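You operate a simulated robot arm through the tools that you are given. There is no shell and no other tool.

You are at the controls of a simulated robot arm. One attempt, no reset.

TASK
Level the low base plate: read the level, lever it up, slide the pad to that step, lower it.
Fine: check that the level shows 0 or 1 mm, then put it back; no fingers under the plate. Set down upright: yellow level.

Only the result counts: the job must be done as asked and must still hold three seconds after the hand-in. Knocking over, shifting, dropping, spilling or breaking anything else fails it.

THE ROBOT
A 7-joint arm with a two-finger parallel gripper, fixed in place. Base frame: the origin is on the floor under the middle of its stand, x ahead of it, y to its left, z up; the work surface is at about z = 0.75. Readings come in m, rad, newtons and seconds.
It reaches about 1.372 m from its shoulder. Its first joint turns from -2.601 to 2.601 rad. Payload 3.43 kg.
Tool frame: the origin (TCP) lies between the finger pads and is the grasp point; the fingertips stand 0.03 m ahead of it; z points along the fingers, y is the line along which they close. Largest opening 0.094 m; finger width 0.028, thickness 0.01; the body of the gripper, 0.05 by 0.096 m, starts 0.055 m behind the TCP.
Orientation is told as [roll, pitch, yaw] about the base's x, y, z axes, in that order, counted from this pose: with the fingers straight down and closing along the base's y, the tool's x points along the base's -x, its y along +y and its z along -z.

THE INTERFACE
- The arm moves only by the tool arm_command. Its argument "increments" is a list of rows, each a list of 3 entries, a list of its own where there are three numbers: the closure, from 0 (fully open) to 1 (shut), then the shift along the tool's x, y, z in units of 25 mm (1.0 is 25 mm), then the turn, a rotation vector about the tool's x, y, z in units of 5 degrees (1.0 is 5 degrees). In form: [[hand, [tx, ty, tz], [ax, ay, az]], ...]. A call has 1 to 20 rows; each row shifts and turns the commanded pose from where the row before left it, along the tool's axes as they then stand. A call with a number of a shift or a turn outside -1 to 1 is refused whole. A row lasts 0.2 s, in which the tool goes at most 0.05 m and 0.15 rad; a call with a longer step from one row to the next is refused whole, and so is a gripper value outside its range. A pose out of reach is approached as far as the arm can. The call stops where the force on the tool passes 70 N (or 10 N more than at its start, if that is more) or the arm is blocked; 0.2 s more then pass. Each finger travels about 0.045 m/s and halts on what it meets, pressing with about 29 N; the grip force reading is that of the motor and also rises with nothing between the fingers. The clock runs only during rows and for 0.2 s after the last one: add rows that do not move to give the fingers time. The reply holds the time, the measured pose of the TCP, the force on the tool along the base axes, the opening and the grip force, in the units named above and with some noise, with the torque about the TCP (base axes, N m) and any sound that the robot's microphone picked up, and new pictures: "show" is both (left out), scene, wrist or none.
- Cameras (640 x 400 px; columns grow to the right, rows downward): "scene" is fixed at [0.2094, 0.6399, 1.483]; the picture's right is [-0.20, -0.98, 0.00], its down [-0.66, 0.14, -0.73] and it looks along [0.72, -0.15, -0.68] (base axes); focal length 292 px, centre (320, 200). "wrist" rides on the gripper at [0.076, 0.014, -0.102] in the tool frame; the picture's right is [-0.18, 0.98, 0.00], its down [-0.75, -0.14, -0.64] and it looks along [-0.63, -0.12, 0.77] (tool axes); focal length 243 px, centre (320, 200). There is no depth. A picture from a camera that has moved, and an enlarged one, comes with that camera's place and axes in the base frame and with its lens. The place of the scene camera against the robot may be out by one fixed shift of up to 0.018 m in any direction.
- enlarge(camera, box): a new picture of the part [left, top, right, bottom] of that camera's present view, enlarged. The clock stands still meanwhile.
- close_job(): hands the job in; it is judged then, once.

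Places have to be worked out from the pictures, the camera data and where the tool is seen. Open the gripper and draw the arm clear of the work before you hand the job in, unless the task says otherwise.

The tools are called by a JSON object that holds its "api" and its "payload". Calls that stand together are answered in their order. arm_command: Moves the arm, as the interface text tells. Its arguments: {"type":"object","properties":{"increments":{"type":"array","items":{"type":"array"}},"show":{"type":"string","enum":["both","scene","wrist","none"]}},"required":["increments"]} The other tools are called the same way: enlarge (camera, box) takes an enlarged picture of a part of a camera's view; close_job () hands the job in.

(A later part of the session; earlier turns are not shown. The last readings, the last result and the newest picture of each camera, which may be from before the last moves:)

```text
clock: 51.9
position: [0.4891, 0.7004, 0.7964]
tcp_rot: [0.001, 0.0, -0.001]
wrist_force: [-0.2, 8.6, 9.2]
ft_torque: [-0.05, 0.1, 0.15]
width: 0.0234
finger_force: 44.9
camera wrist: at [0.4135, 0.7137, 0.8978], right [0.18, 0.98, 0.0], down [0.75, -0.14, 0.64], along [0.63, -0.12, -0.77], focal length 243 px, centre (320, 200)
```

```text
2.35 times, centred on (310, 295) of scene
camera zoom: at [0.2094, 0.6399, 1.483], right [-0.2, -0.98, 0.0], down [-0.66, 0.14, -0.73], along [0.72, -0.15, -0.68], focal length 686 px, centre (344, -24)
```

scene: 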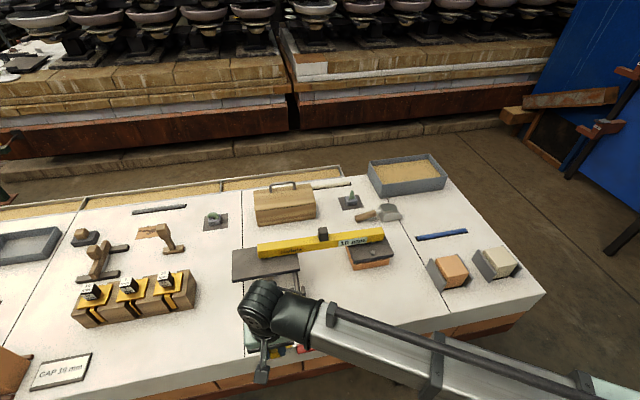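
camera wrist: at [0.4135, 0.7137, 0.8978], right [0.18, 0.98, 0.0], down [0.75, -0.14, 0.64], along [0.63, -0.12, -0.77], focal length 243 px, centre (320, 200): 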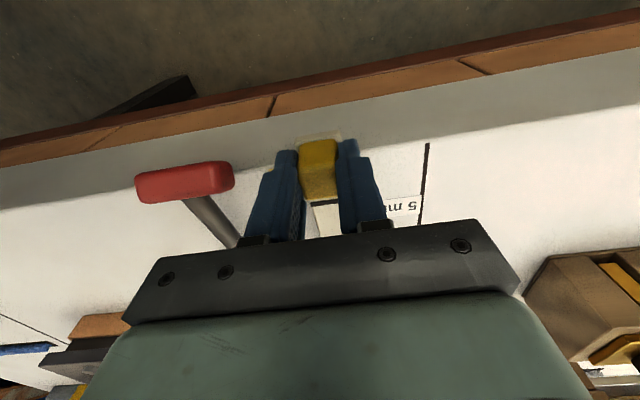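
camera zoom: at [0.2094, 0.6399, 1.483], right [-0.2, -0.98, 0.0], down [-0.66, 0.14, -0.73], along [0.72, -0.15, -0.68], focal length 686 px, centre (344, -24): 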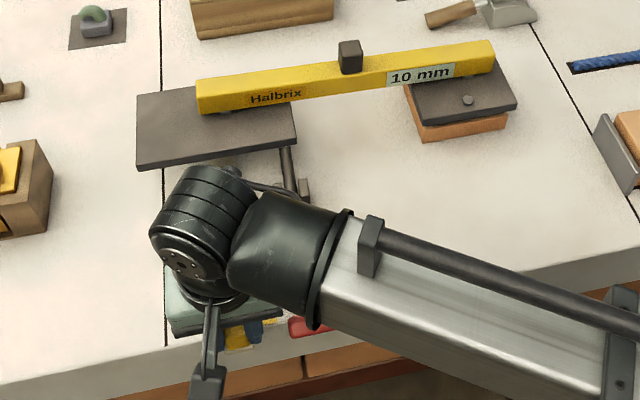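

The pad slides freely and the level hasn't moved. I'll continue another 80 mm toward the 15 mm mark.

{"api": "arm_command", "payload": {"increments": [[1, [-0.3, 0, -0.01], [0, 0, 0]], [1, [-0.3, 0, -0.01], [0, 0, 0]], [1, [-0.3, 0, 0], [0, 0, 0]], [1, [-0.3, 0, 0], [0, 0, 0]], [1, [-0.3, 0, 0], [0, 0, 0]], [1, [-0.3, 0, 0], [0, 0, 0]], [1, [-0.3, 0, 0], [0, 0, 0]], [1, [-0.3, 0, 0], [0, 0, 0]], [1, [-0.3, 0, 0], [0, 0, 0]], [1, [-0.3, 0, 0], [0, 0, 0]], [1, [-0.2, 0, 0], [0, 0, 0]], [1, [0, 0, 0], [0, 0, 0]]]}}

{"api": "enlarge", "payload": {"camera": "scene", "box": [220, 210, 400, 380]}}

{"api": "enlarge", "payload": {"camera": "wrist", "box": [220, 100, 460, 240]}}

```text
clock: 54.5
position: [0.5706, 0.6997, 0.7971]
tcp_rot: [0.001, 0.001, 0.002]
wrist_force: [0.8, 5.7, 5.7]
ft_torque: [-0.17, 0.63, -0.04]
width: 0.0239
finger_force: 45.6
camera wrist: at [0.4935, 0.7137, 0.8978], right [0.18, 0.98, 0.0], down [0.75, -0.14, 0.64], along [0.63, -0.12, -0.77], focal length 243 px, centre (320, 200)
```

scene: 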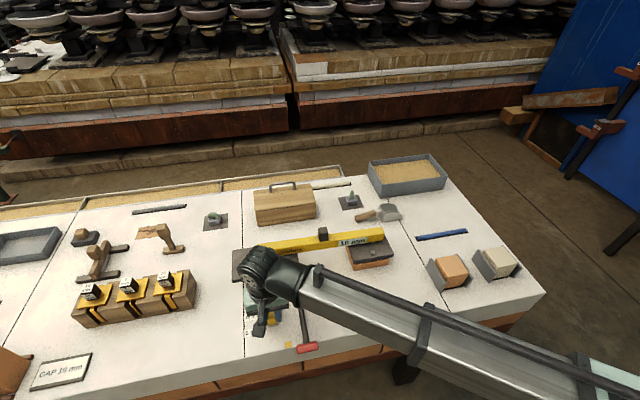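
wrist: 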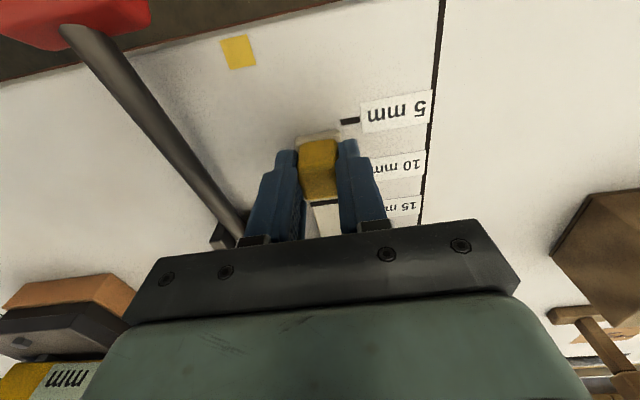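

```text
2.35 times, centred on (310, 295) of scene
camera zoom: at [0.2094, 0.6399, 1.483], right [-0.2, -0.98, 0.0], down [-0.66, 0.14, -0.73], along [0.72, -0.15, -0.68], focal length 686 px, centre (344, -24)
```

zoom: 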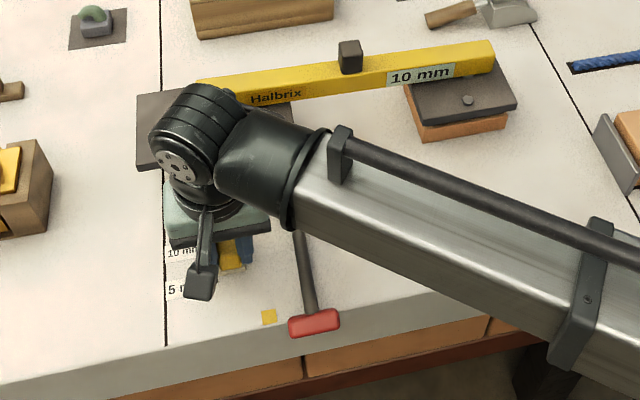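

```text
2.67 times, centred on (340, 170) of wrist
camera zoom: at [0.4935, 0.7137, 0.8978], right [0.18, 0.98, 0.0], down [0.75, -0.14, 0.64], along [0.63, -0.12, -0.77], focal length 647 px, centre (267, 280)
```

zoom: 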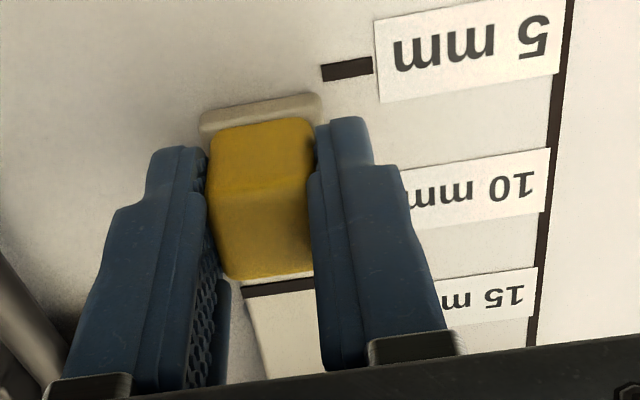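

The index line is now at x≈0.6115, and the 15 mm label/tick is at x≈0.635. I'll slide the remaining 23 mm.

{"api": "arm_command", "payload": {"increments": [[1, [-0.3, 0, 0], [0, 0, 0]], [1, [-0.3, 0, 0], [0, 0, 0]], [1, [-0.2, 0, 0], [0, 0, 0]], [1, [-0.14, 0, 0], [0, 0, 0]], [1, [0, 0, 0], [0, 0, 0]]]}}

{"api": "enlarge", "payload": {"camera": "wrist", "box": [220, 100, 460, 240]}}

{"api": "enlarge", "payload": {"camera": "scene", "box": [220, 210, 400, 380]}}

```text
clock: 55.7
position: [0.5951, 0.7001, 0.797]
tcp_rot: [0.001, 0.001, 0.001]
wrist_force: [0.3, 6.1, 1.7]
ft_torque: [-0.14, 0.32, 0.01]
width: 0.0237
finger_force: 44.8
camera wrist: at [0.517, 0.7137, 0.8978], right [0.18, 0.98, 0.0], down [0.75, -0.14, 0.64], along [0.63, -0.12, -0.77], focal length 243 px, centre (320, 200)
```

scene: 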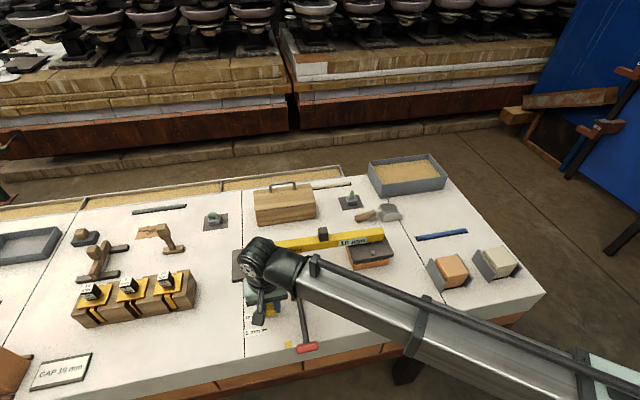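
wrist: 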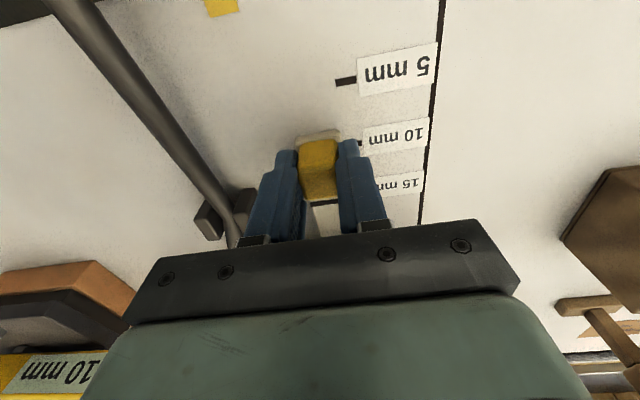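

```text
2.67 times, centred on (340, 170) of wrist
camera zoom: at [0.517, 0.7137, 0.8978], right [0.18, 0.98, 0.0], down [0.75, -0.14, 0.64], along [0.63, -0.12, -0.77], focal length 647 px, centre (267, 280)
```

zoom: 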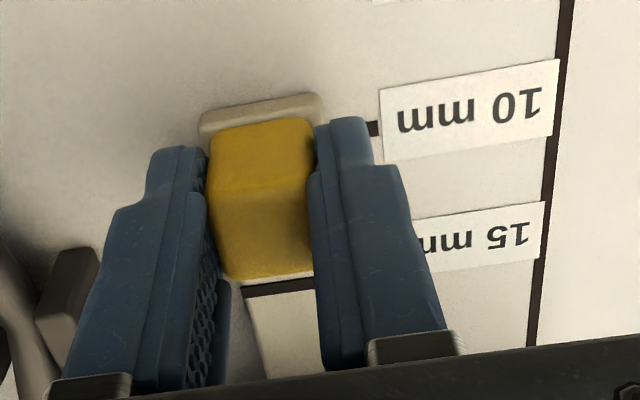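

```text
2.35 times, centred on (310, 295) of scene
camera zoom: at [0.2094, 0.6399, 1.483], right [-0.2, -0.98, 0.0], down [-0.66, 0.14, -0.73], along [0.72, -0.15, -0.68], focal length 686 px, centre (344, -24)
```

zoom: 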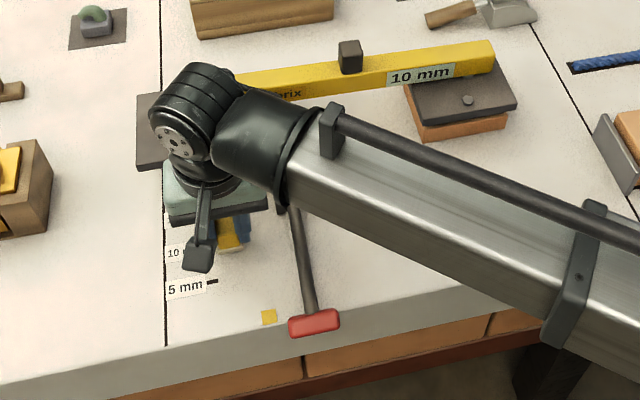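

The line sits at x≈0.6355 against the 15 mm tick at ≈0.6345. I'll release the tab, rise and back off to verify alignment.

{"api": "arm_command", "payload": {"increments": [[0.6, [0, 0, 0], [0, 0, 0]], [0.5, [0, 0, 0], [0, 0, 0]], [0.45, [0, 0, 0], [0, 0, 0]], [0.45, [0, 0, 0], [0, 0, 0]], [0.45, [0, 0, -0.4], [0, 0, 0]], [0.45, [0, 0, -0.8], [0, 0, 0]], [0.45, [0, 0, -0.9], [0, 0, 0]], [0.45, [0, 0, -0.9], [0, 0, 0]], [0.45, [0.8, 0, -0.5], [0, 0, 0]], [0.45, [0.9, 0, -0.5], [0, 0, 0]], [0.45, [0.9, 0, -0.5], [0, 0, 0]], [0.45, [0.9, 0, -0.5], [0, 0, 0]], [0.45, [0.9, 0, -0.5], [0, 0, 0]], [0.45, [0, 0, 0], [0, 0, 0]]]}}

{"api": "enlarge", "payload": {"camera": "wrist", "box": [240, 80, 440, 230]}}

{"api": "enlarge", "payload": {"camera": "scene", "box": [220, 210, 400, 380]}}

```text
clock: 58.7
position: [0.4832, 0.6988, 0.9345]
tcp_rot: [0.001, 0.0, 0.001]
wrist_force: [0.5, 0.0, -0.2]
ft_torque: [-0.04, -0.02, -0.02]
width: 0.0519
finger_force: 0.2
camera wrist: at [0.4057, 0.7124, 1.0354], right [0.18, 0.98, 0.0], down [0.75, -0.14, 0.64], along [0.63, -0.12, -0.77], focal length 243 px, centre (320, 200)
```

scene: 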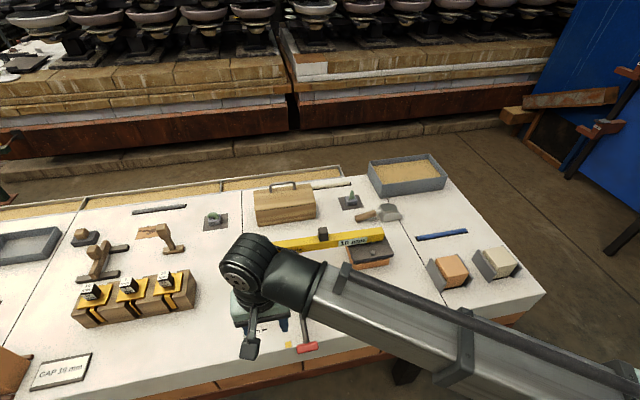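
wrist: 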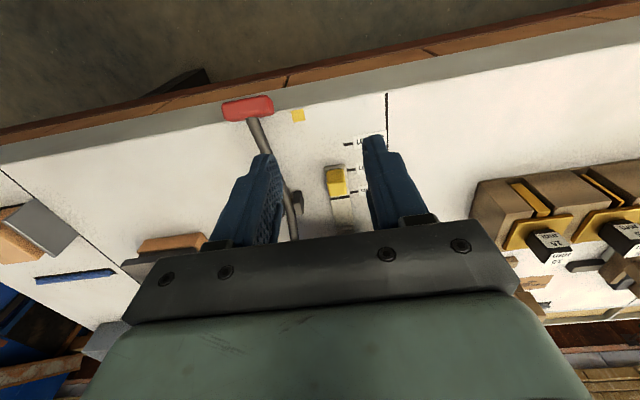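

```text
2.67 times, centred on (340, 155) of wrist
camera zoom: at [0.4057, 0.7124, 1.0354], right [0.18, 0.98, 0.0], down [0.75, -0.14, 0.64], along [0.63, -0.12, -0.77], focal length 647 px, centre (267, 320)
```

zoom: 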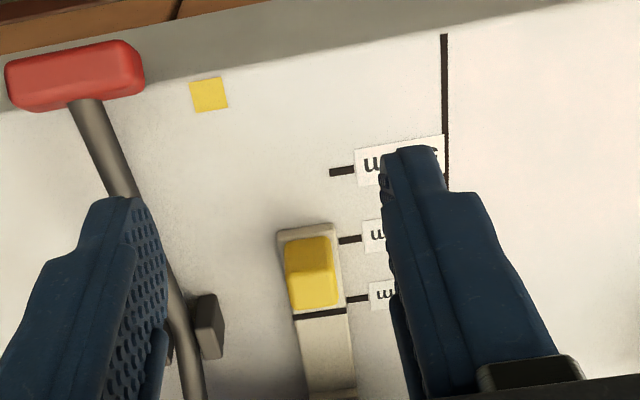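

```text
2.35 times, centred on (310, 295) of scene
camera zoom: at [0.2094, 0.6399, 1.483], right [-0.2, -0.98, 0.0], down [-0.66, 0.14, -0.73], along [0.72, -0.15, -0.68], focal length 686 px, centre (344, -24)
```

zoom: 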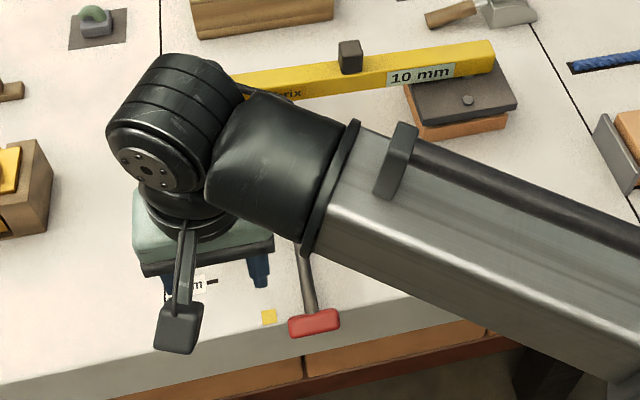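

The index line lines up with the 15 mm tick within about 2 mm, the lever is still down and the level still reads 10 mm. Next I'll go back over the lever handle to lower the plate in a controlled way.

{"api": "arm_command", "payload": {"increments": [[0.36, [0.05, -0.74, 0], [0, 0, 0]], [0.36, [0.05, -0.74, 0], [0, 0, 0]], [0.36, [0.05, -0.74, 0], [0, 0, 0]], [0.36, [0, -0.74, 0], [0, 0, 0]], [0.36, [0, 0, 0.9], [0, 0, 0]], [0.36, [0, 0, 0.9], [0, 0, 0]], [0.36, [0, 0, 0.9], [0, 0, 0]], [0.36, [0, 0, 0.8], [0, 0, 0]], [0.36, [0, 0, 0], [0, 0, 0]]]}}

{"api": "enlarge", "payload": {"camera": "wrist", "box": [200, 80, 440, 240]}}

```text
clock: 60.7
position: [0.4798, 0.6251, 0.8473]
tcp_rot: [0.002, -0.001, 0.0]
wrist_force: [-1.1, 0.2, -0.2]
ft_torque: [0.01, 0.0, -0.01]
width: 0.0603
finger_force: 0.0
camera wrist: at [0.4029, 0.6399, 0.9471], right [0.18, 0.98, 0.0], down [0.75, -0.14, 0.64], along [0.63, -0.12, -0.77], focal length 243 px, centre (320, 200)
```

scene: 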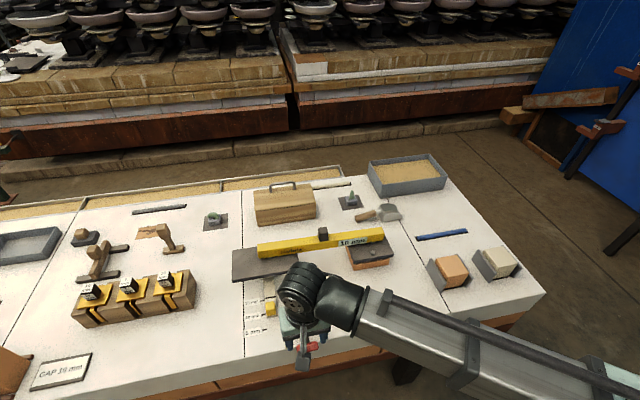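
wrist: 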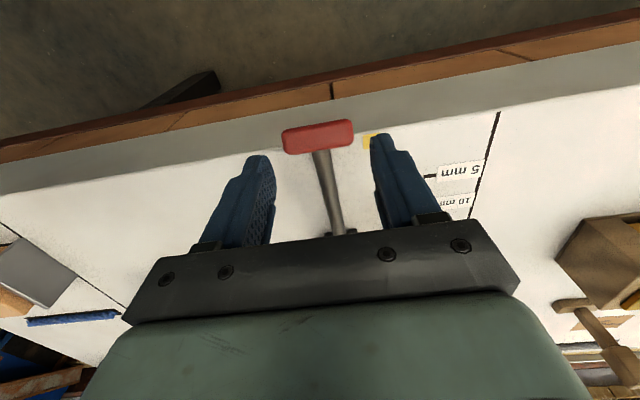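

```text
2.50 times, centred on (320, 160) of wrist
camera zoom: at [0.4029, 0.6399, 0.9471], right [0.18, 0.98, 0.0], down [0.75, -0.14, 0.64], along [0.63, -0.12, -0.77], focal length 606 px, centre (320, 300)
```

zoom: 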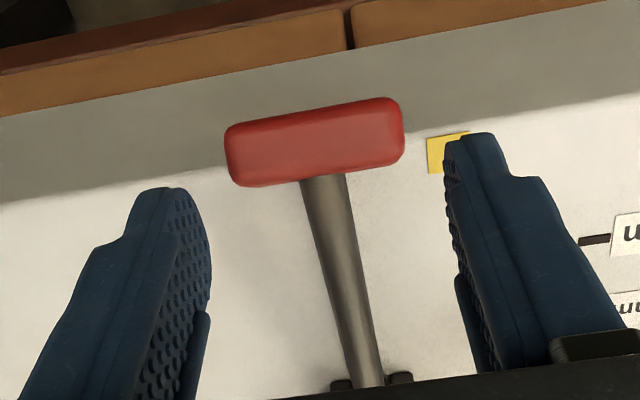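

Handle centred between the fingers at about (0.479, 0.624, 0.783). I'll descend, grip its ends, and raise slightly to start the lowering.

{"api": "arm_command", "payload": {"increments": [[0.36, [0, 0, 0.7], [0, 0, 0]], [0.36, [0, 0, 0.7], [0, 0, 0]], [0.36, [0, 0, 0.6], [0, 0, 0]], [0.36, [0, 0, 0], [0, 0, 0]], [1, [0, 0, 0], [0, 0, 0]], [1, [0, 0, 0], [0, 0, 0]], [1, [0, 0, 0], [0, 0, 0]], [1, [0, 0, 0], [0, 0, 0]], [1, [-0.02, 0, -0.16], [0, 0, 0]], [1, [-0.04, 0, -0.16], [0, 0, 0]], [1, [-0.04, 0, -0.16], [0, 0, 0]], [1, [0, 0, 0], [0, 0, 0]]]}}

{"api": "enlarge", "payload": {"camera": "scene", "box": [230, 210, 410, 290]}}

{"api": "enlarge", "payload": {"camera": "wrist", "box": [200, 80, 440, 240]}}

```text
clock: 63.3
position: [0.4804, 0.6253, 0.8091]
tcp_rot: [-0.003, 0.004, 0.001]
wrist_force: [-13.1, -19.5, -10.7]
ft_torque: [0.21, 1.33, 0.0]
width: 0.0498
finger_force: 44.7
camera wrist: at [0.4047, 0.639, 0.9098], right [0.18, 0.98, 0.0], down [0.76, -0.14, 0.64], along [0.63, -0.12, -0.77], focal length 243 px, centre (320, 200)
```

scene: 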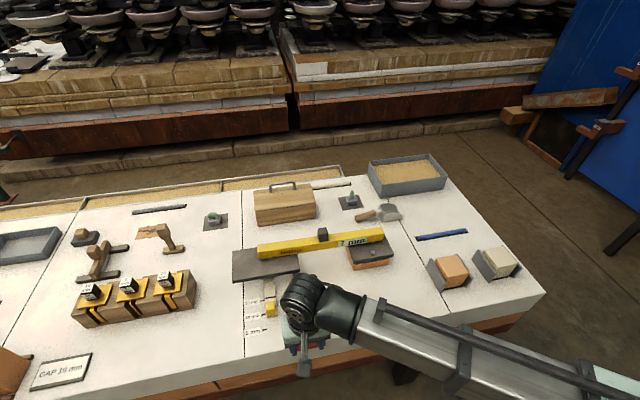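
wrist: 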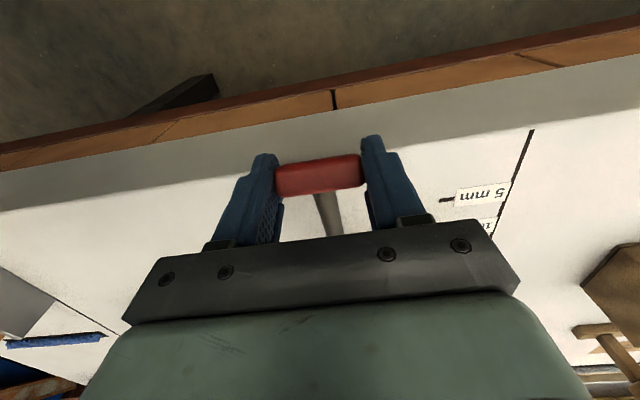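

```text
3.56 times, centred on (320, 250) of scene
camera zoom: at [0.2094, 0.6399, 1.483], right [-0.2, -0.98, 0.0], down [-0.66, 0.14, -0.73], along [0.72, -0.15, -0.68], focal length 1037 px, centre (320, 22)
```

zoom: 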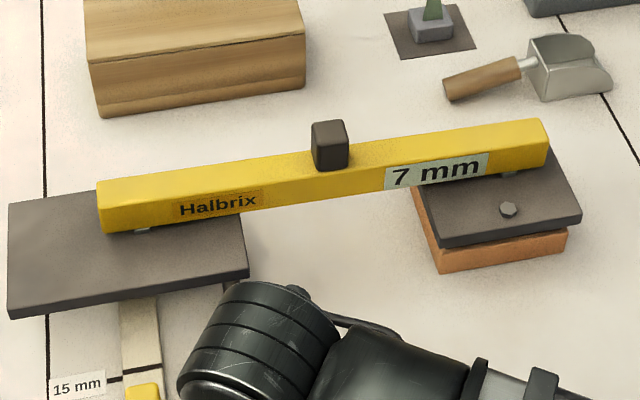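

```text
2.50 times, centred on (320, 160) of wrist
camera zoom: at [0.4047, 0.639, 0.9098], right [0.18, 0.98, 0.0], down [0.76, -0.14, 0.64], along [0.63, -0.12, -0.77], focal length 606 px, centre (320, 300)
```

zoom: 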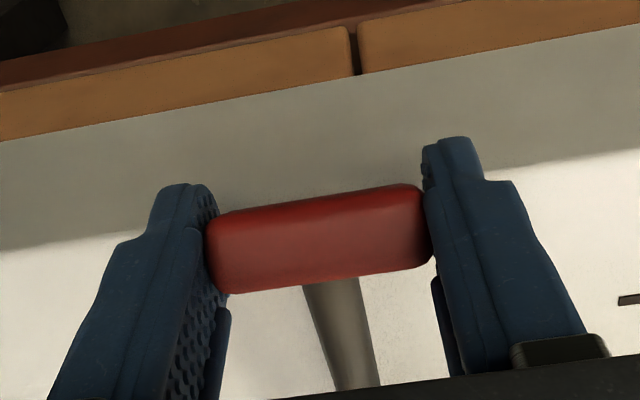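

Plate comes down under control (7 mm above now), and the pad's line meets the 15 mm tick in the scene view. I'll continue raising the handle along the arc until the plate seats.

{"api": "arm_command", "payload": {"increments": [[1, [-0.03, -0.01, -0.2], [0, 0, 0]], [1, [-0.05, -0.01, -0.2], [0, 0, 0]], [1, [-0.05, 0, -0.2], [0, 0, 0]], [1, [0, 0, 0], [0, 0, 0]]], "show": "scene"}}

{"api": "enlarge", "payload": {"camera": "scene", "box": [230, 210, 410, 290]}}

```text
clock: 64.3
position: [0.4865, 0.625, 0.825]
tcp_rot: [0.0, -0.003, 0.0]
wrist_force: [-0.5, -13.2, -8.2]
ft_torque: [-0.68, 1.16, 0.05]
width: 0.0499
finger_force: 45.1
```

scene: 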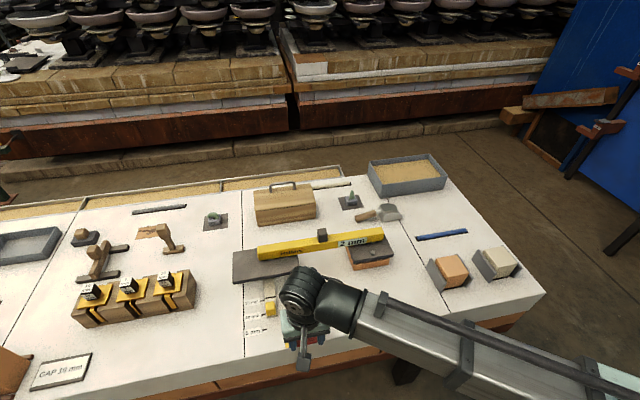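

```text
3.56 times, centred on (320, 250) of scene
camera zoom: at [0.2094, 0.6399, 1.483], right [-0.2, -0.98, 0.0], down [-0.66, 0.14, -0.73], along [0.72, -0.15, -0.68], focal length 1037 px, centre (320, 22)
```

zoom: 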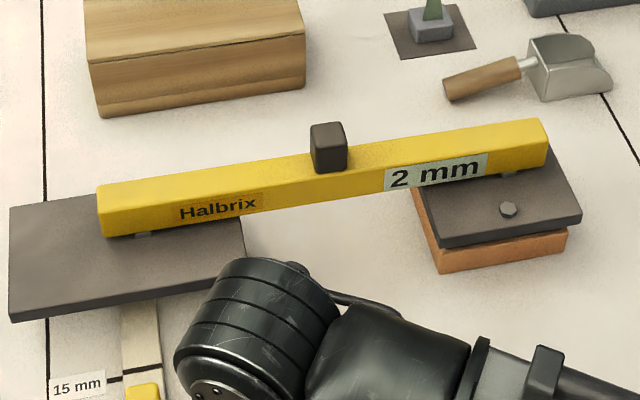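

The level reads 2 mm, nearly seated. I'll keep raising the handle along the arc in small steps.

{"api": "arm_command", "payload": {"increments": [[1, [-0.08, -0.01, -0.2], [0, 0, 0]], [1, [-0.08, -0.01, -0.2], [0, 0, 0]], [1, [-0.09, 0, -0.2], [0, 0, 0]], [1, [0, 0, 0], [0, 0, 0]]], "show": "scene"}}

{"api": "enlarge", "payload": {"camera": "scene", "box": [230, 210, 410, 290]}}

```text
clock: 65.3
position: [0.4912, 0.626, 0.8392]
tcp_rot: [0.001, -0.001, 0.001]
wrist_force: [-7.6, -11.8, -13.3]
ft_torque: [-0.21, 1.34, -0.1]
width: 0.0498
finger_force: 45.0
```

scene: 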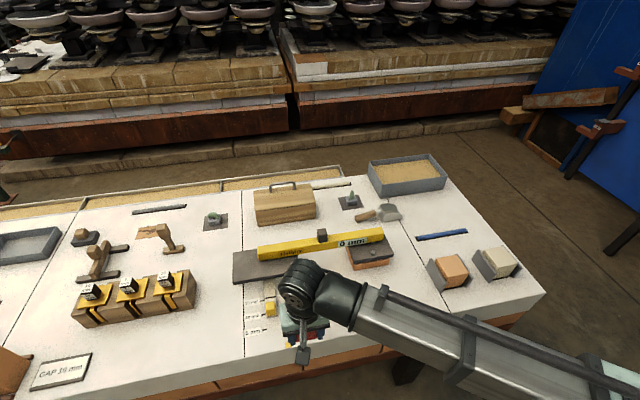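

```text
3.56 times, centred on (320, 250) of scene
camera zoom: at [0.2094, 0.6399, 1.483], right [-0.2, -0.98, 0.0], down [-0.66, 0.14, -0.73], along [0.72, -0.15, -0.68], focal length 1037 px, centre (320, 22)
```

zoom: 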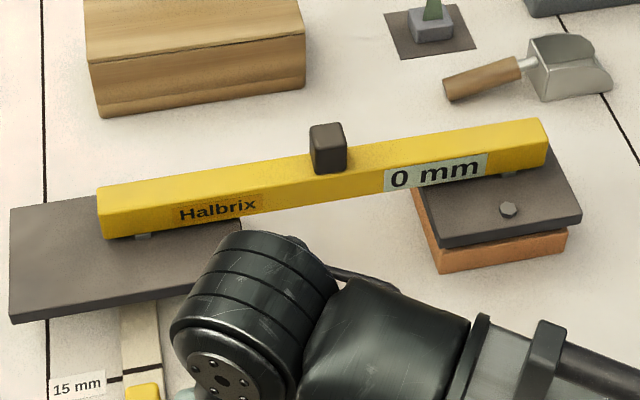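

The level reads 0 mm. I'll keep raising the lever back toward its original position and confirm the reading holds.

{"api": "arm_command", "payload": {"increments": [[1, [-0.104, -0.01, -0.218], [0, 0, 0]], [1, [-0.104, -0.01, -0.218], [0, 0, 0]], [1, [-0.12, -0.01, -0.212], [0, 0, 0]], [1, [-0.12, 0, -0.212], [0, 0, 0]], [1, [-0.138, 0, -0.2], [0, 0, 0]], [1, [-0.138, 0, -0.2], [0, 0, 0]], [1, [0, 0, 0], [0, 0, 0]]]}}

{"api": "enlarge", "payload": {"camera": "scene", "box": [230, 210, 410, 290]}}

{"api": "enlarge", "payload": {"camera": "wrist", "box": [200, 80, 440, 240]}}

```text
clock: 66.9
position: [0.5111, 0.6261, 0.8703]
tcp_rot: [0.0, -0.003, -0.003]
wrist_force: [-5.2, 2.6, -9.3]
ft_torque: [-0.36, 1.27, 0.0]
width: 0.0496
finger_force: 44.9
camera wrist: at [0.4337, 0.6386, 0.9711], right [0.18, 0.98, 0.0], down [0.75, -0.14, 0.64], along [0.63, -0.12, -0.77], focal length 243 px, centre (320, 200)
```

scene: 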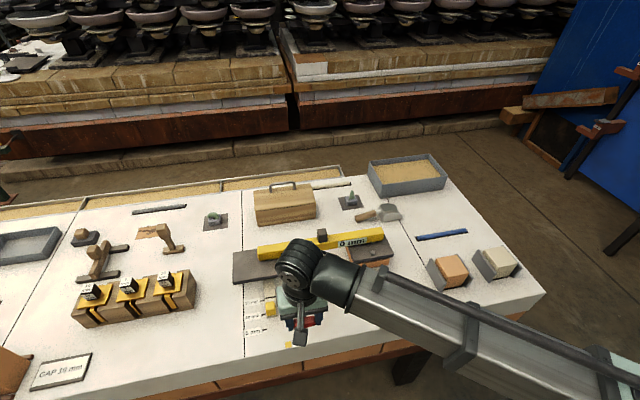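
wrist: 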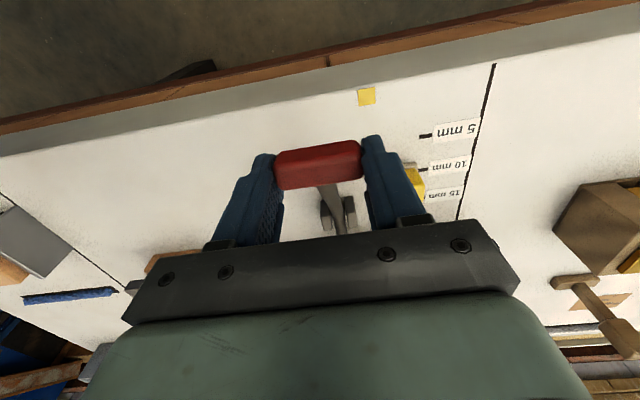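

```text
3.56 times, centred on (320, 250) of scene
camera zoom: at [0.2094, 0.6399, 1.483], right [-0.2, -0.98, 0.0], down [-0.66, 0.14, -0.73], along [0.72, -0.15, -0.68], focal length 1037 px, centre (320, 22)
```

zoom: 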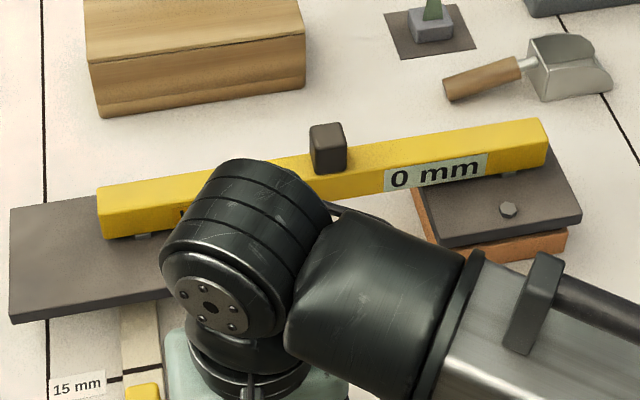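

```text
2.50 times, centred on (320, 160) of wrist
camera zoom: at [0.4337, 0.6386, 0.9711], right [0.18, 0.98, 0.0], down [0.75, -0.14, 0.64], along [0.63, -0.12, -0.77], focal length 606 px, centre (320, 300)
```

zoom: 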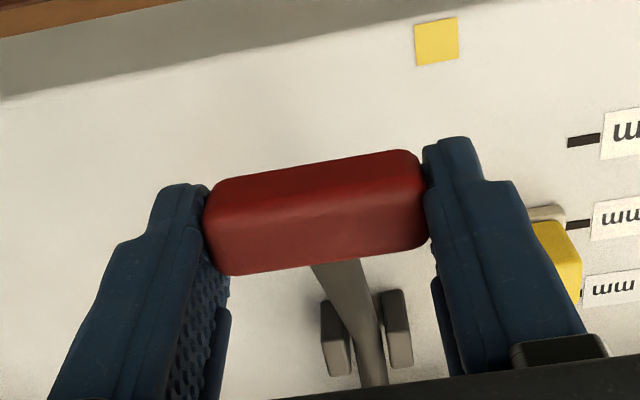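

Still 0 mm with the lever almost fully up. I'll do the last couple of degrees, then release the handle gently.

{"api": "arm_command", "payload": {"increments": [[1, [-0.07, 0, -0.1], [0, 0, 0]], [1, [-0.07, 0, -0.1], [0, 0, 0]], [1, [0, 0, 0], [0, 0, 0]]], "show": "none"}}

{"api": "arm_command", "payload": {"increments": [[1, [0, 0, 0.03], [0, 0, 0]], [0.6, [0, 0, 0], [0, 0, 0]], [0.46, [0, 0, 0], [0, 0, 0]], [0.44, [0, 0, 0], [0, 0, 0]], [0.4, [0, 0, 0], [0, 0, 0]], [0.34, [0, 0, 0], [0, 0, 0]], [0.34, [0, 0, 0], [0, 0, 0]]]}}

{"api": "enlarge", "payload": {"camera": "scene", "box": [230, 210, 410, 290]}}

{"api": "enlarge", "payload": {"camera": "wrist", "box": [200, 80, 440, 240]}}

```text
clock: 67.7
position: [0.5129, 0.6253, 0.8748]
tcp_rot: [0.002, 0.0, 0.001]
wrist_force: [-4.3, 4.9, -14.9]
ft_torque: [-0.46, 1.23, -0.02]
width: 0.0498
finger_force: 45.1
```

```text
clock: 69.3
position: [0.5143, 0.6234, 0.8737]
tcp_rot: [0.002, 0.0, 0.0]
wrist_force: [-0.6, -0.8, 0.7]
ft_torque: [-0.03, 0.0, -0.01]
width: 0.0623
finger_force: 0.0
camera wrist: at [0.4371, 0.6379, 0.9751], right [0.18, 0.98, 0.0], down [0.75, -0.14, 0.64], along [0.63, -0.12, -0.77], focal length 243 px, centre (320, 200)
```

scene: 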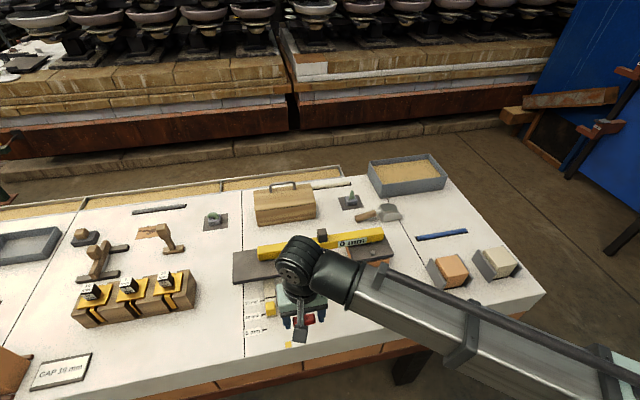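
wrist: 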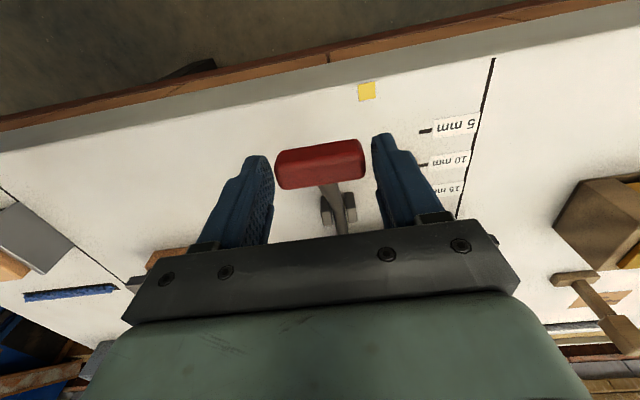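

```text
3.56 times, centred on (320, 250) of scene
camera zoom: at [0.2094, 0.6399, 1.483], right [-0.2, -0.98, 0.0], down [-0.66, 0.14, -0.73], along [0.72, -0.15, -0.68], focal length 1037 px, centre (320, 22)
```

zoom: 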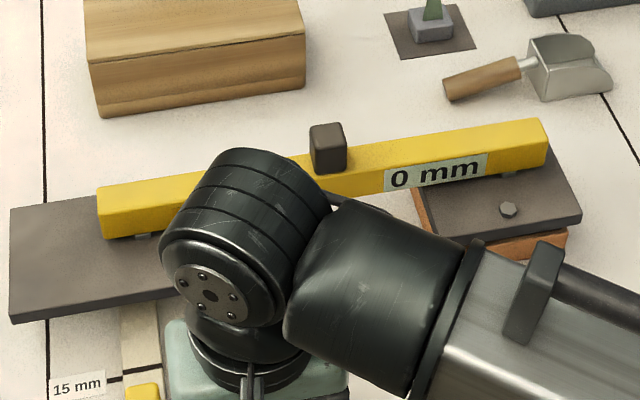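

```text
2.50 times, centred on (320, 160) of wrist
camera zoom: at [0.4371, 0.6379, 0.9751], right [0.18, 0.98, 0.0], down [0.75, -0.14, 0.64], along [0.63, -0.12, -0.77], focal length 606 px, centre (320, 300)
```

zoom: 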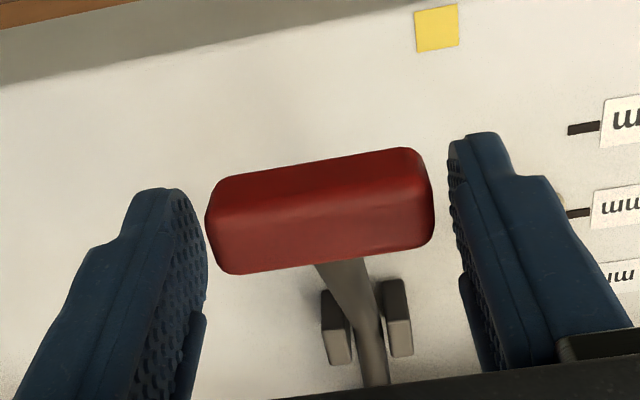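

Lever is released in the raised position and the level shows 0 mm. I'll rise and move above the level to inspect its knob before taking it back.

{"api": "arm_command", "payload": {"increments": [[0.34, [0, 0, -0.4], [0, 0, 0]], [0.34, [0, 0, -0.9], [0, 0, 0]], [0.34, [0, 0, -0.9], [0, 0, 0]], [0.34, [0, 0, -0.9], [0, 0, 0]], [0.2, [0, 0, -0.9], [0, 0, 0]], [0.1, [-0.83, -0.37, 0], [0, 0, 0]], [0, [-0.83, -0.37, 0], [0, 0, 0]], [0, [-0.83, -0.37, 0], [0, 0, 0]], [0, [-0.83, -0.37, 0], [0, 0, 0]], [0, [-0.83, -0.37, 0], [0, 0, 0]], [0, [-0.83, -0.37, 0], [0, 0, 0]], [0, [-0.83, -0.37, 0], [0, 0, 0]], [0, [-0.83, -0.37, 0], [0, 0, 0]], [0, [-0.83, -0.37, 0], [0, 0, 0]], [0, [0, 0, 0], [0, 0, 0]]]}}

{"api": "enlarge", "payload": {"camera": "wrist", "box": [200, 60, 460, 220]}}

{"api": "enlarge", "payload": {"camera": "scene", "box": [220, 210, 400, 380]}}

```text
clock: 72.5
position: [0.7002, 0.5413, 0.9745]
tcp_rot: [0.002, 0.001, 0.0]
wrist_force: [0.1, -0.7, 0.4]
ft_torque: [-0.01, -0.02, -0.03]
width: 0.094
finger_force: 0.0
camera wrist: at [0.6237, 0.5546, 1.0756], right [0.18, 0.98, 0.0], down [0.75, -0.14, 0.64], along [0.63, -0.12, -0.77], focal length 243 px, centre (320, 200)
```

scene: 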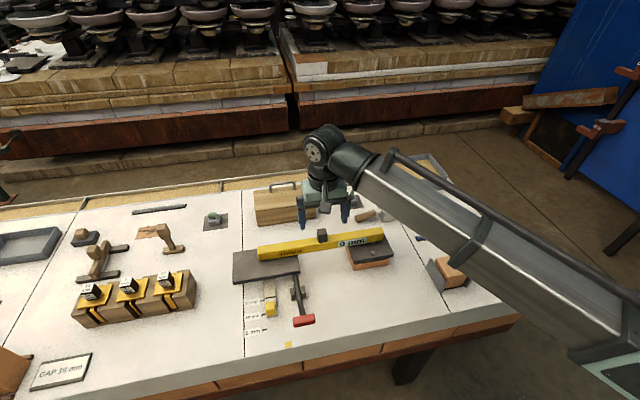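
wrist: 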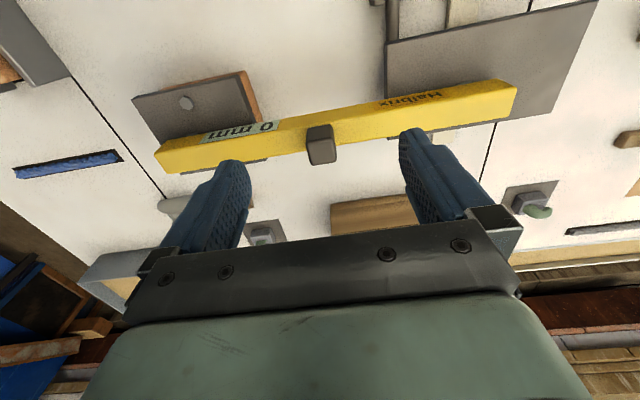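

```text
2.46 times, centred on (330, 140) of wrist
camera zoom: at [0.6237, 0.5546, 1.0756], right [0.18, 0.98, 0.0], down [0.75, -0.14, 0.64], along [0.63, -0.12, -0.77], focal length 597 px, centre (295, 348)
```

zoom: 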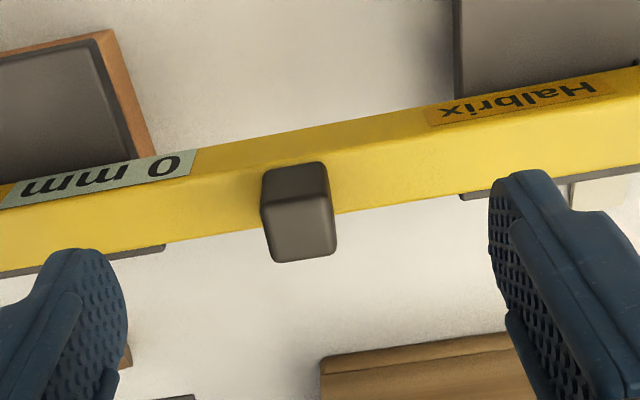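

```text
2.35 times, centred on (310, 295) of scene
camera zoom: at [0.2094, 0.6399, 1.483], right [-0.2, -0.98, 0.0], down [-0.66, 0.14, -0.73], along [0.72, -0.15, -0.68], focal length 686 px, centre (344, -24)
```

zoom: 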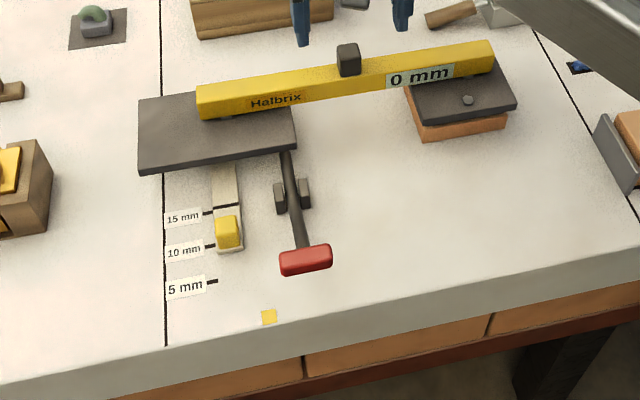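

Everything agrees: the pad line is on the 15 mm tick, the lever is back up and the level reads 0 mm. The knob is at about (0.730, 0.5366), top z≈0.878, so I'll centre over it and descend to TCP z≈0.882.

{"api": "arm_command", "payload": {"increments": [[0, [-0.6, -0.095, 0], [0, 0, 0]], [0, [-0.6, -0.095, 0], [0, 0, 0]], [0, [0, 0, 0.8], [0, 0, 0]], [0, [0, 0, 0.8], [0, 0, 0]], [0, [0, 0, 0.7], [0, 0, 0]], [0, [0, 0, 0.6], [0, 0, 0]], [0, [0, 0, 0.4], [0, 0, 0]], [0, [0, 0, 0], [0, 0, 0]]], "show": "wrist"}}

{"api": "enlarge", "payload": {"camera": "wrist", "box": [200, 100, 440, 250]}}

```text
clock: 74.3
position: [0.7306, 0.5366, 0.8928]
tcp_rot: [0.004, 0.001, 0.001]
wrist_force: [0.5, 0.3, 0.4]
ft_torque: [0.04, -0.01, -0.03]
width: 0.0938
finger_force: 0.1
camera wrist: at [0.6537, 0.5504, 0.9923], right [0.18, 0.98, 0.0], down [0.75, -0.14, 0.64], along [0.63, -0.12, -0.77], focal length 243 px, centre (320, 200)
```

wrist: 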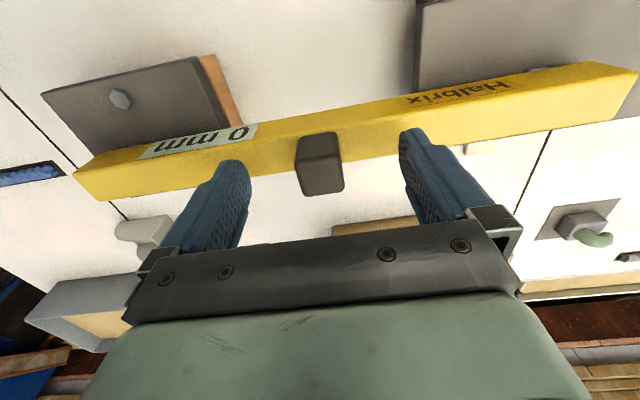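

```text
2.67 times, centred on (320, 175) of wrist
camera zoom: at [0.6537, 0.5504, 0.9923], right [0.18, 0.98, 0.0], down [0.75, -0.14, 0.64], along [0.63, -0.12, -0.77], focal length 647 px, centre (320, 267)
```

zoom: 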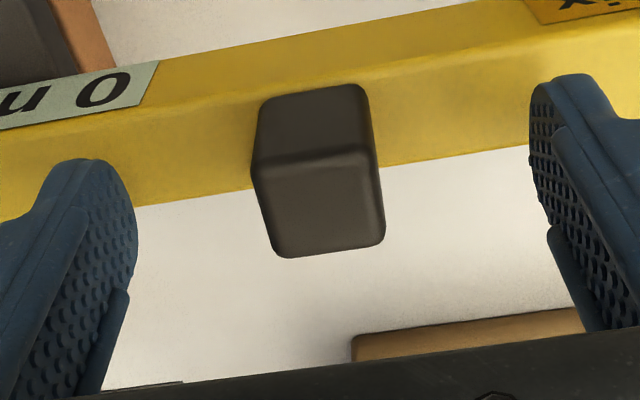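

Knob is centred, with its top about 11 mm below the TCP. I'll go down 10.5 mm to the same relative grip height as before and close.

{"api": "arm_command", "payload": {"increments": [[0, [0, 0, 0.22], [0, 0, 0]], [0, [0, 0, 0.2], [0, 0, 0]], [0, [0, 0, 0], [0, 0, 0]], [1, [0, 0, 0], [0, 0, 0]], [1, [0, 0, 0], [0, 0, 0]], [1, [0, 0, 0], [0, 0, 0]], [1, [0, 0, 0], [0, 0, 0]], [1, [0, 0, 0], [0, 0, 0]], [1, [0, 0, 0], [0, 0, 0]], [1, [0, 0, 0], [0, 0, 0]]]}}

{"api": "enlarge", "payload": {"camera": "scene", "box": [230, 190, 410, 290]}}

```text
clock: 76.5
position: [0.7311, 0.5378, 0.8826]
tcp_rot: [0.001, 0.0, 0.001]
wrist_force: [0.1, 1.1, -0.1]
ft_torque: [0.02, -0.04, 0.05]
width: 0.0301
finger_force: 28.9
camera wrist: at [0.6539, 0.5503, 0.9825], right [0.18, 0.98, 0.0], down [0.75, -0.14, 0.64], along [0.63, -0.12, -0.77], focal length 243 px, centre (320, 200)
```

scene: 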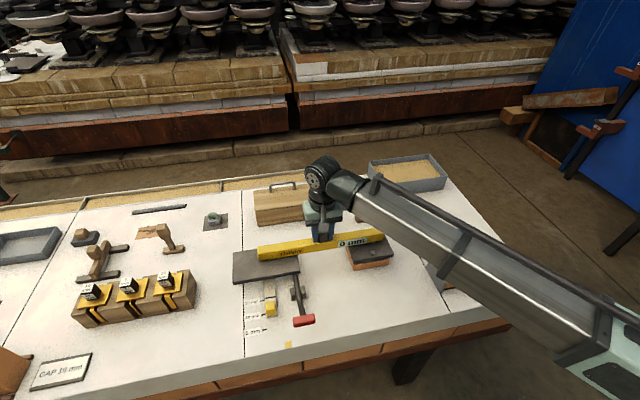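
wrist: 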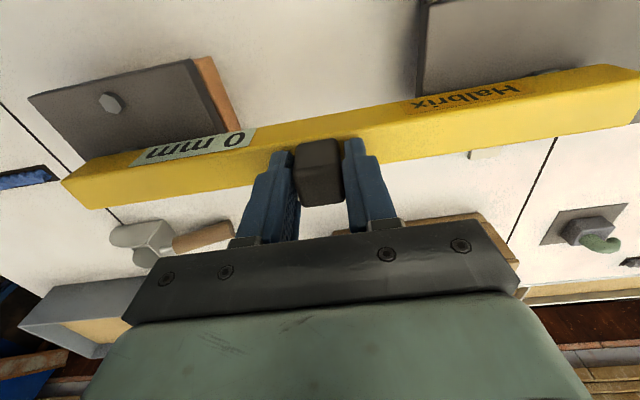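

```text
3.56 times, centred on (320, 240) of scene
camera zoom: at [0.2094, 0.6399, 1.483], right [-0.2, -0.98, 0.0], down [-0.66, 0.14, -0.73], along [0.72, -0.15, -0.68], focal length 1037 px, centre (320, 58)
```

zoom: 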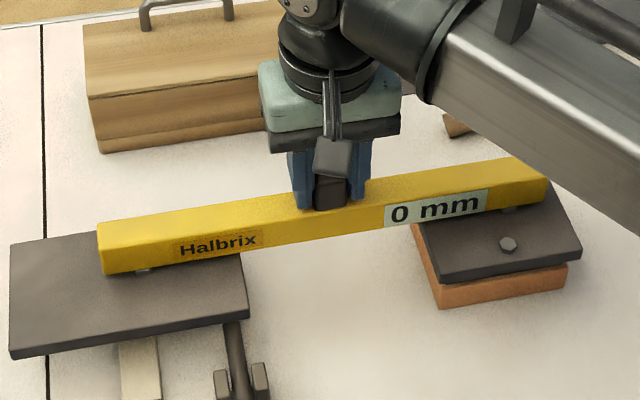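

Gripped again at 30 mm. I'll lift straight up 5 cm, then carry it back over its original spot (TCP 0.8447, 0.640).

{"api": "arm_command", "payload": {"increments": [[1, [0, 0, -0.3], [0, 0, 0]], [1, [0, 0, -0.4], [0, 0, 0]], [1, [0, 0, -0.6], [0, 0, 0]], [1, [0, 0, -0.7], [0, 0, 0]], [1, [0, 0, 0], [0, 0, 0]], [1, [-0.454, 0.409, 0], [0, 0, 0]], [1, [-0.454, 0.409, 0], [0, 0, 0]], [1, [-0.454, 0.409, 0], [0, 0, 0]], [1, [-0.454, 0.409, 0], [0, 0, 0]], [1, [-0.454, 0.409, 0], [0, 0, 0]], [1, [-0.454, 0.409, 0], [0, 0, 0]], [1, [-0.454, 0.409, 0], [0, 0, 0]], [1, [-0.454, 0.409, 0], [0, 0, 0]], [1, [-0.454, 0.409, 0], [0, 0, 0]], [1, [-0.454, 0.409, 0], [0, 0, 0]], [1, [0, 0, 0], [0, 0, 0]]]}}

{"api": "enlarge", "payload": {"camera": "scene", "box": [200, 180, 420, 380]}}

```text
clock: 79.9
position: [0.8445, 0.6386, 0.9314]
tcp_rot: [0.0, -0.001, 0.0]
wrist_force: [-0.8, 0.0, -3.1]
ft_torque: [-0.03, -0.01, -0.03]
width: 0.0304
finger_force: 28.8
camera wrist: at [0.7671, 0.6524, 1.0325], right [0.18, 0.98, 0.0], down [0.75, -0.14, 0.64], along [0.63, -0.12, -0.77], focal length 243 px, centre (320, 200)
```

scene: 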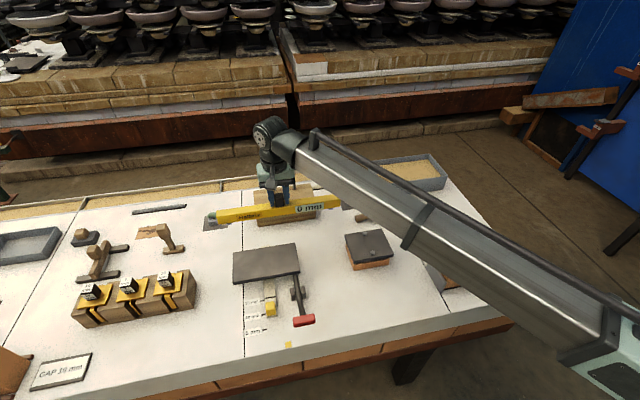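
wrist: 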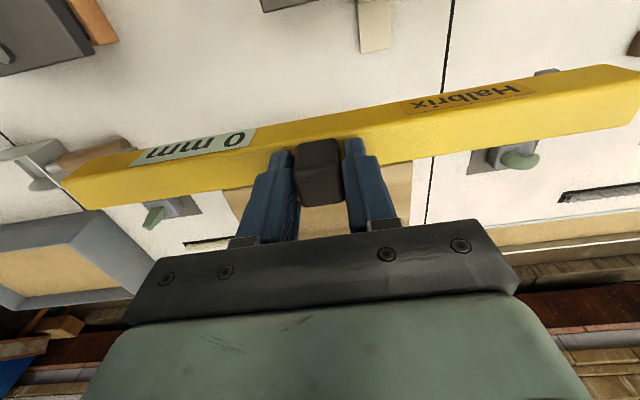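

```text
2.00 times, centred on (310, 280) of scene
camera zoom: at [0.2094, 0.6399, 1.483], right [-0.2, -0.98, 0.0], down [-0.66, 0.14, -0.73], along [0.72, -0.15, -0.68], focal length 583 px, centre (340, 40)
```

zoom: 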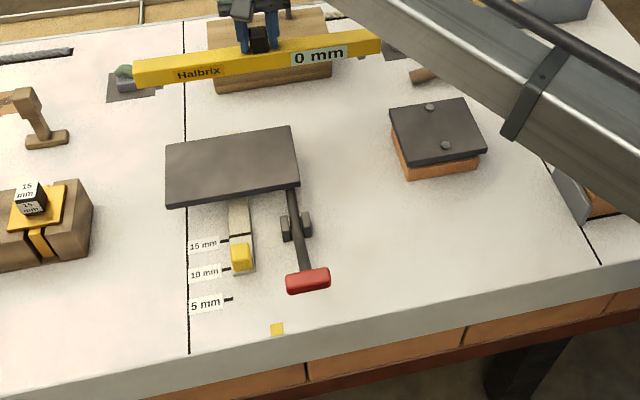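

The level hangs level and reads 0 mm, and the plate, pad and lever are undisturbed. I'll lower to just above the table at the original spot.

{"api": "arm_command", "payload": {"increments": [[1, [0, 0.05, 0.7], [0, 0, 0]], [1, [0, 0, 0.8], [0, 0, 0]], [1, [0, 0, 0.8], [0, 0, 0]], [1, [0, 0, 0.8], [0, 0, 0]], [1, [0, 0, 0.6], [0, 0, 0]], [1, [0, 0, 0.4], [0, 0, 0]], [1, [0, 0, 0.1], [0, 0, 0]], [1, [0, 0, 0], [0, 0, 0]]], "show": "wrist"}}

```text
clock: 81.7
position: [0.8443, 0.6398, 0.8256]
tcp_rot: [0.002, 0.001, 0.001]
wrist_force: [0.7, -0.8, -3.7]
ft_torque: [-0.02, -0.02, -0.03]
width: 0.0304
finger_force: 29.0
camera wrist: at [0.7671, 0.6536, 0.9274], right [0.18, 0.98, 0.0], down [0.75, -0.14, 0.64], along [0.63, -0.12, -0.77], focal length 243 px, centre (320, 200)
```

wrist: 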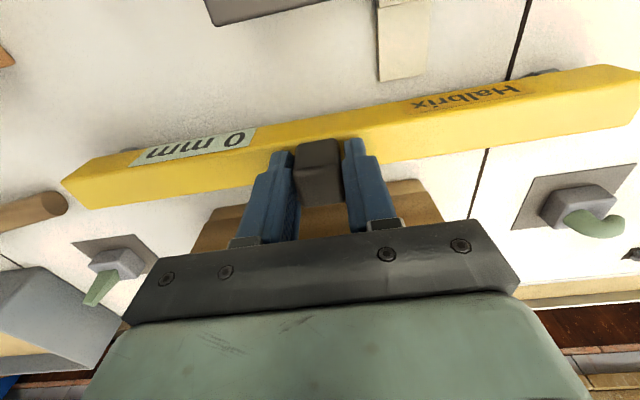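

Still carrying its weight, so it's not yet touching. I'll lower in millimetre steps.

{"api": "arm_command", "payload": {"increments": [[1, [0, 0, 0.05], [0, 0, 0]], [1, [0, 0, 0.04], [0, 0, 0]], [1, [0, 0, 0], [0, 0, 0]]], "show": "none"}}

{"api": "arm_command", "payload": {"increments": [[1, [0, 0, 0.04], [0, 0, 0]], [1, [0, 0, 0], [0, 0, 0]]], "show": "none"}}

```text
clock: 82.5
position: [0.8455, 0.6403, 0.8238]
tcp_rot: [-0.001, 0.0, 0.0]
wrist_force: [-0.2, -0.7, -2.7]
ft_torque: [-0.01, 0.02, 0.03]
width: 0.0304
finger_force: 28.8
```

```text
clock: 83.1
position: [0.8443, 0.6397, 0.8234]
tcp_rot: [0.002, -0.001, 0.0]
wrist_force: [-0.4, -0.2, -4.2]
ft_torque: [0.01, 0.0, -0.02]
width: 0.0303
finger_force: 29.6
```

Not in contact yet at about z = 0.823. I'll continue with small steps.

{"api": "arm_command", "payload": {"increments": [[1, [0, 0, 0.04], [0, 0, 0]], [1, [0, 0, 0], [0, 0, 0]]], "show": "none"}}

{"api": "arm_command", "payload": {"increments": [[1, [0, 0, 0.03], [0, 0, 0]], [1, [0, 0, 0], [0, 0, 0]]], "show": "none"}}

```text
clock: 83.7
position: [0.8448, 0.6397, 0.8221]
tcp_rot: [0.002, -0.001, 0.001]
wrist_force: [-0.3, 0.6, -3.7]
ft_torque: [-0.03, -0.02, 0.01]
width: 0.0303
finger_force: 29.0
```

```text
clock: 84.3
position: [0.8444, 0.6398, 0.8216]
tcp_rot: [0.003, 0.002, 0.0]
wrist_force: [-0.9, 0.0, -2.3]
ft_torque: [-0.01, 0.03, -0.03]
width: 0.0303
finger_force: 28.6
```

Force is easing slightly (−2.3 N), so contact may be starting. A little further down.

{"api": "arm_command", "payload": {"increments": [[1, [0, 0, 0.03], [0, 0, 0]], [1, [0, 0, 0], [0, 0, 0]]], "show": "none"}}

{"api": "arm_command", "payload": {"increments": [[1, [0, 0, 0.03], [0, 0, 0]], [1, [0, 0, 0], [0, 0, 0]]], "show": "wrist"}}

```text
clock: 84.9
position: [0.8437, 0.639, 0.8218]
tcp_rot: [0.002, -0.001, 0.001]
wrist_force: [0.2, 1.8, 7.0]
ft_torque: [-0.03, 0.17, -0.02]
width: 0.0304
finger_force: 28.7
```

```text
clock: 85.5
position: [0.8448, 0.6404, 0.8219]
tcp_rot: [0.003, -0.002, 0.0]
wrist_force: [1.4, 4.0, 20.5]
ft_torque: [-0.03, 0.24, 0.0]
width: 0.0305
finger_force: 29.4
camera wrist: at [0.767, 0.6535, 0.9225], right [0.18, 0.98, 0.0], down [0.75, -0.14, 0.64], along [0.63, -0.12, -0.77], focal length 243 px, centre (320, 200)
```

wrist: 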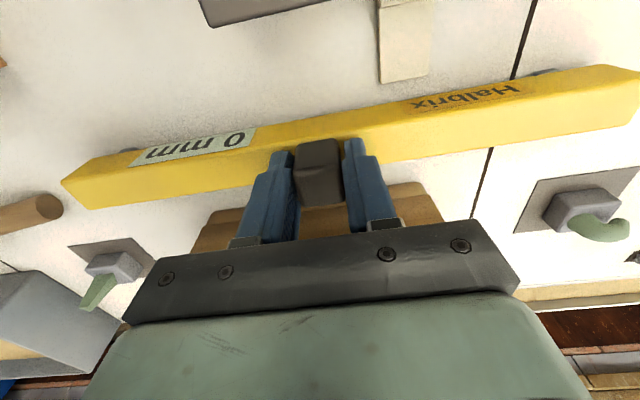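

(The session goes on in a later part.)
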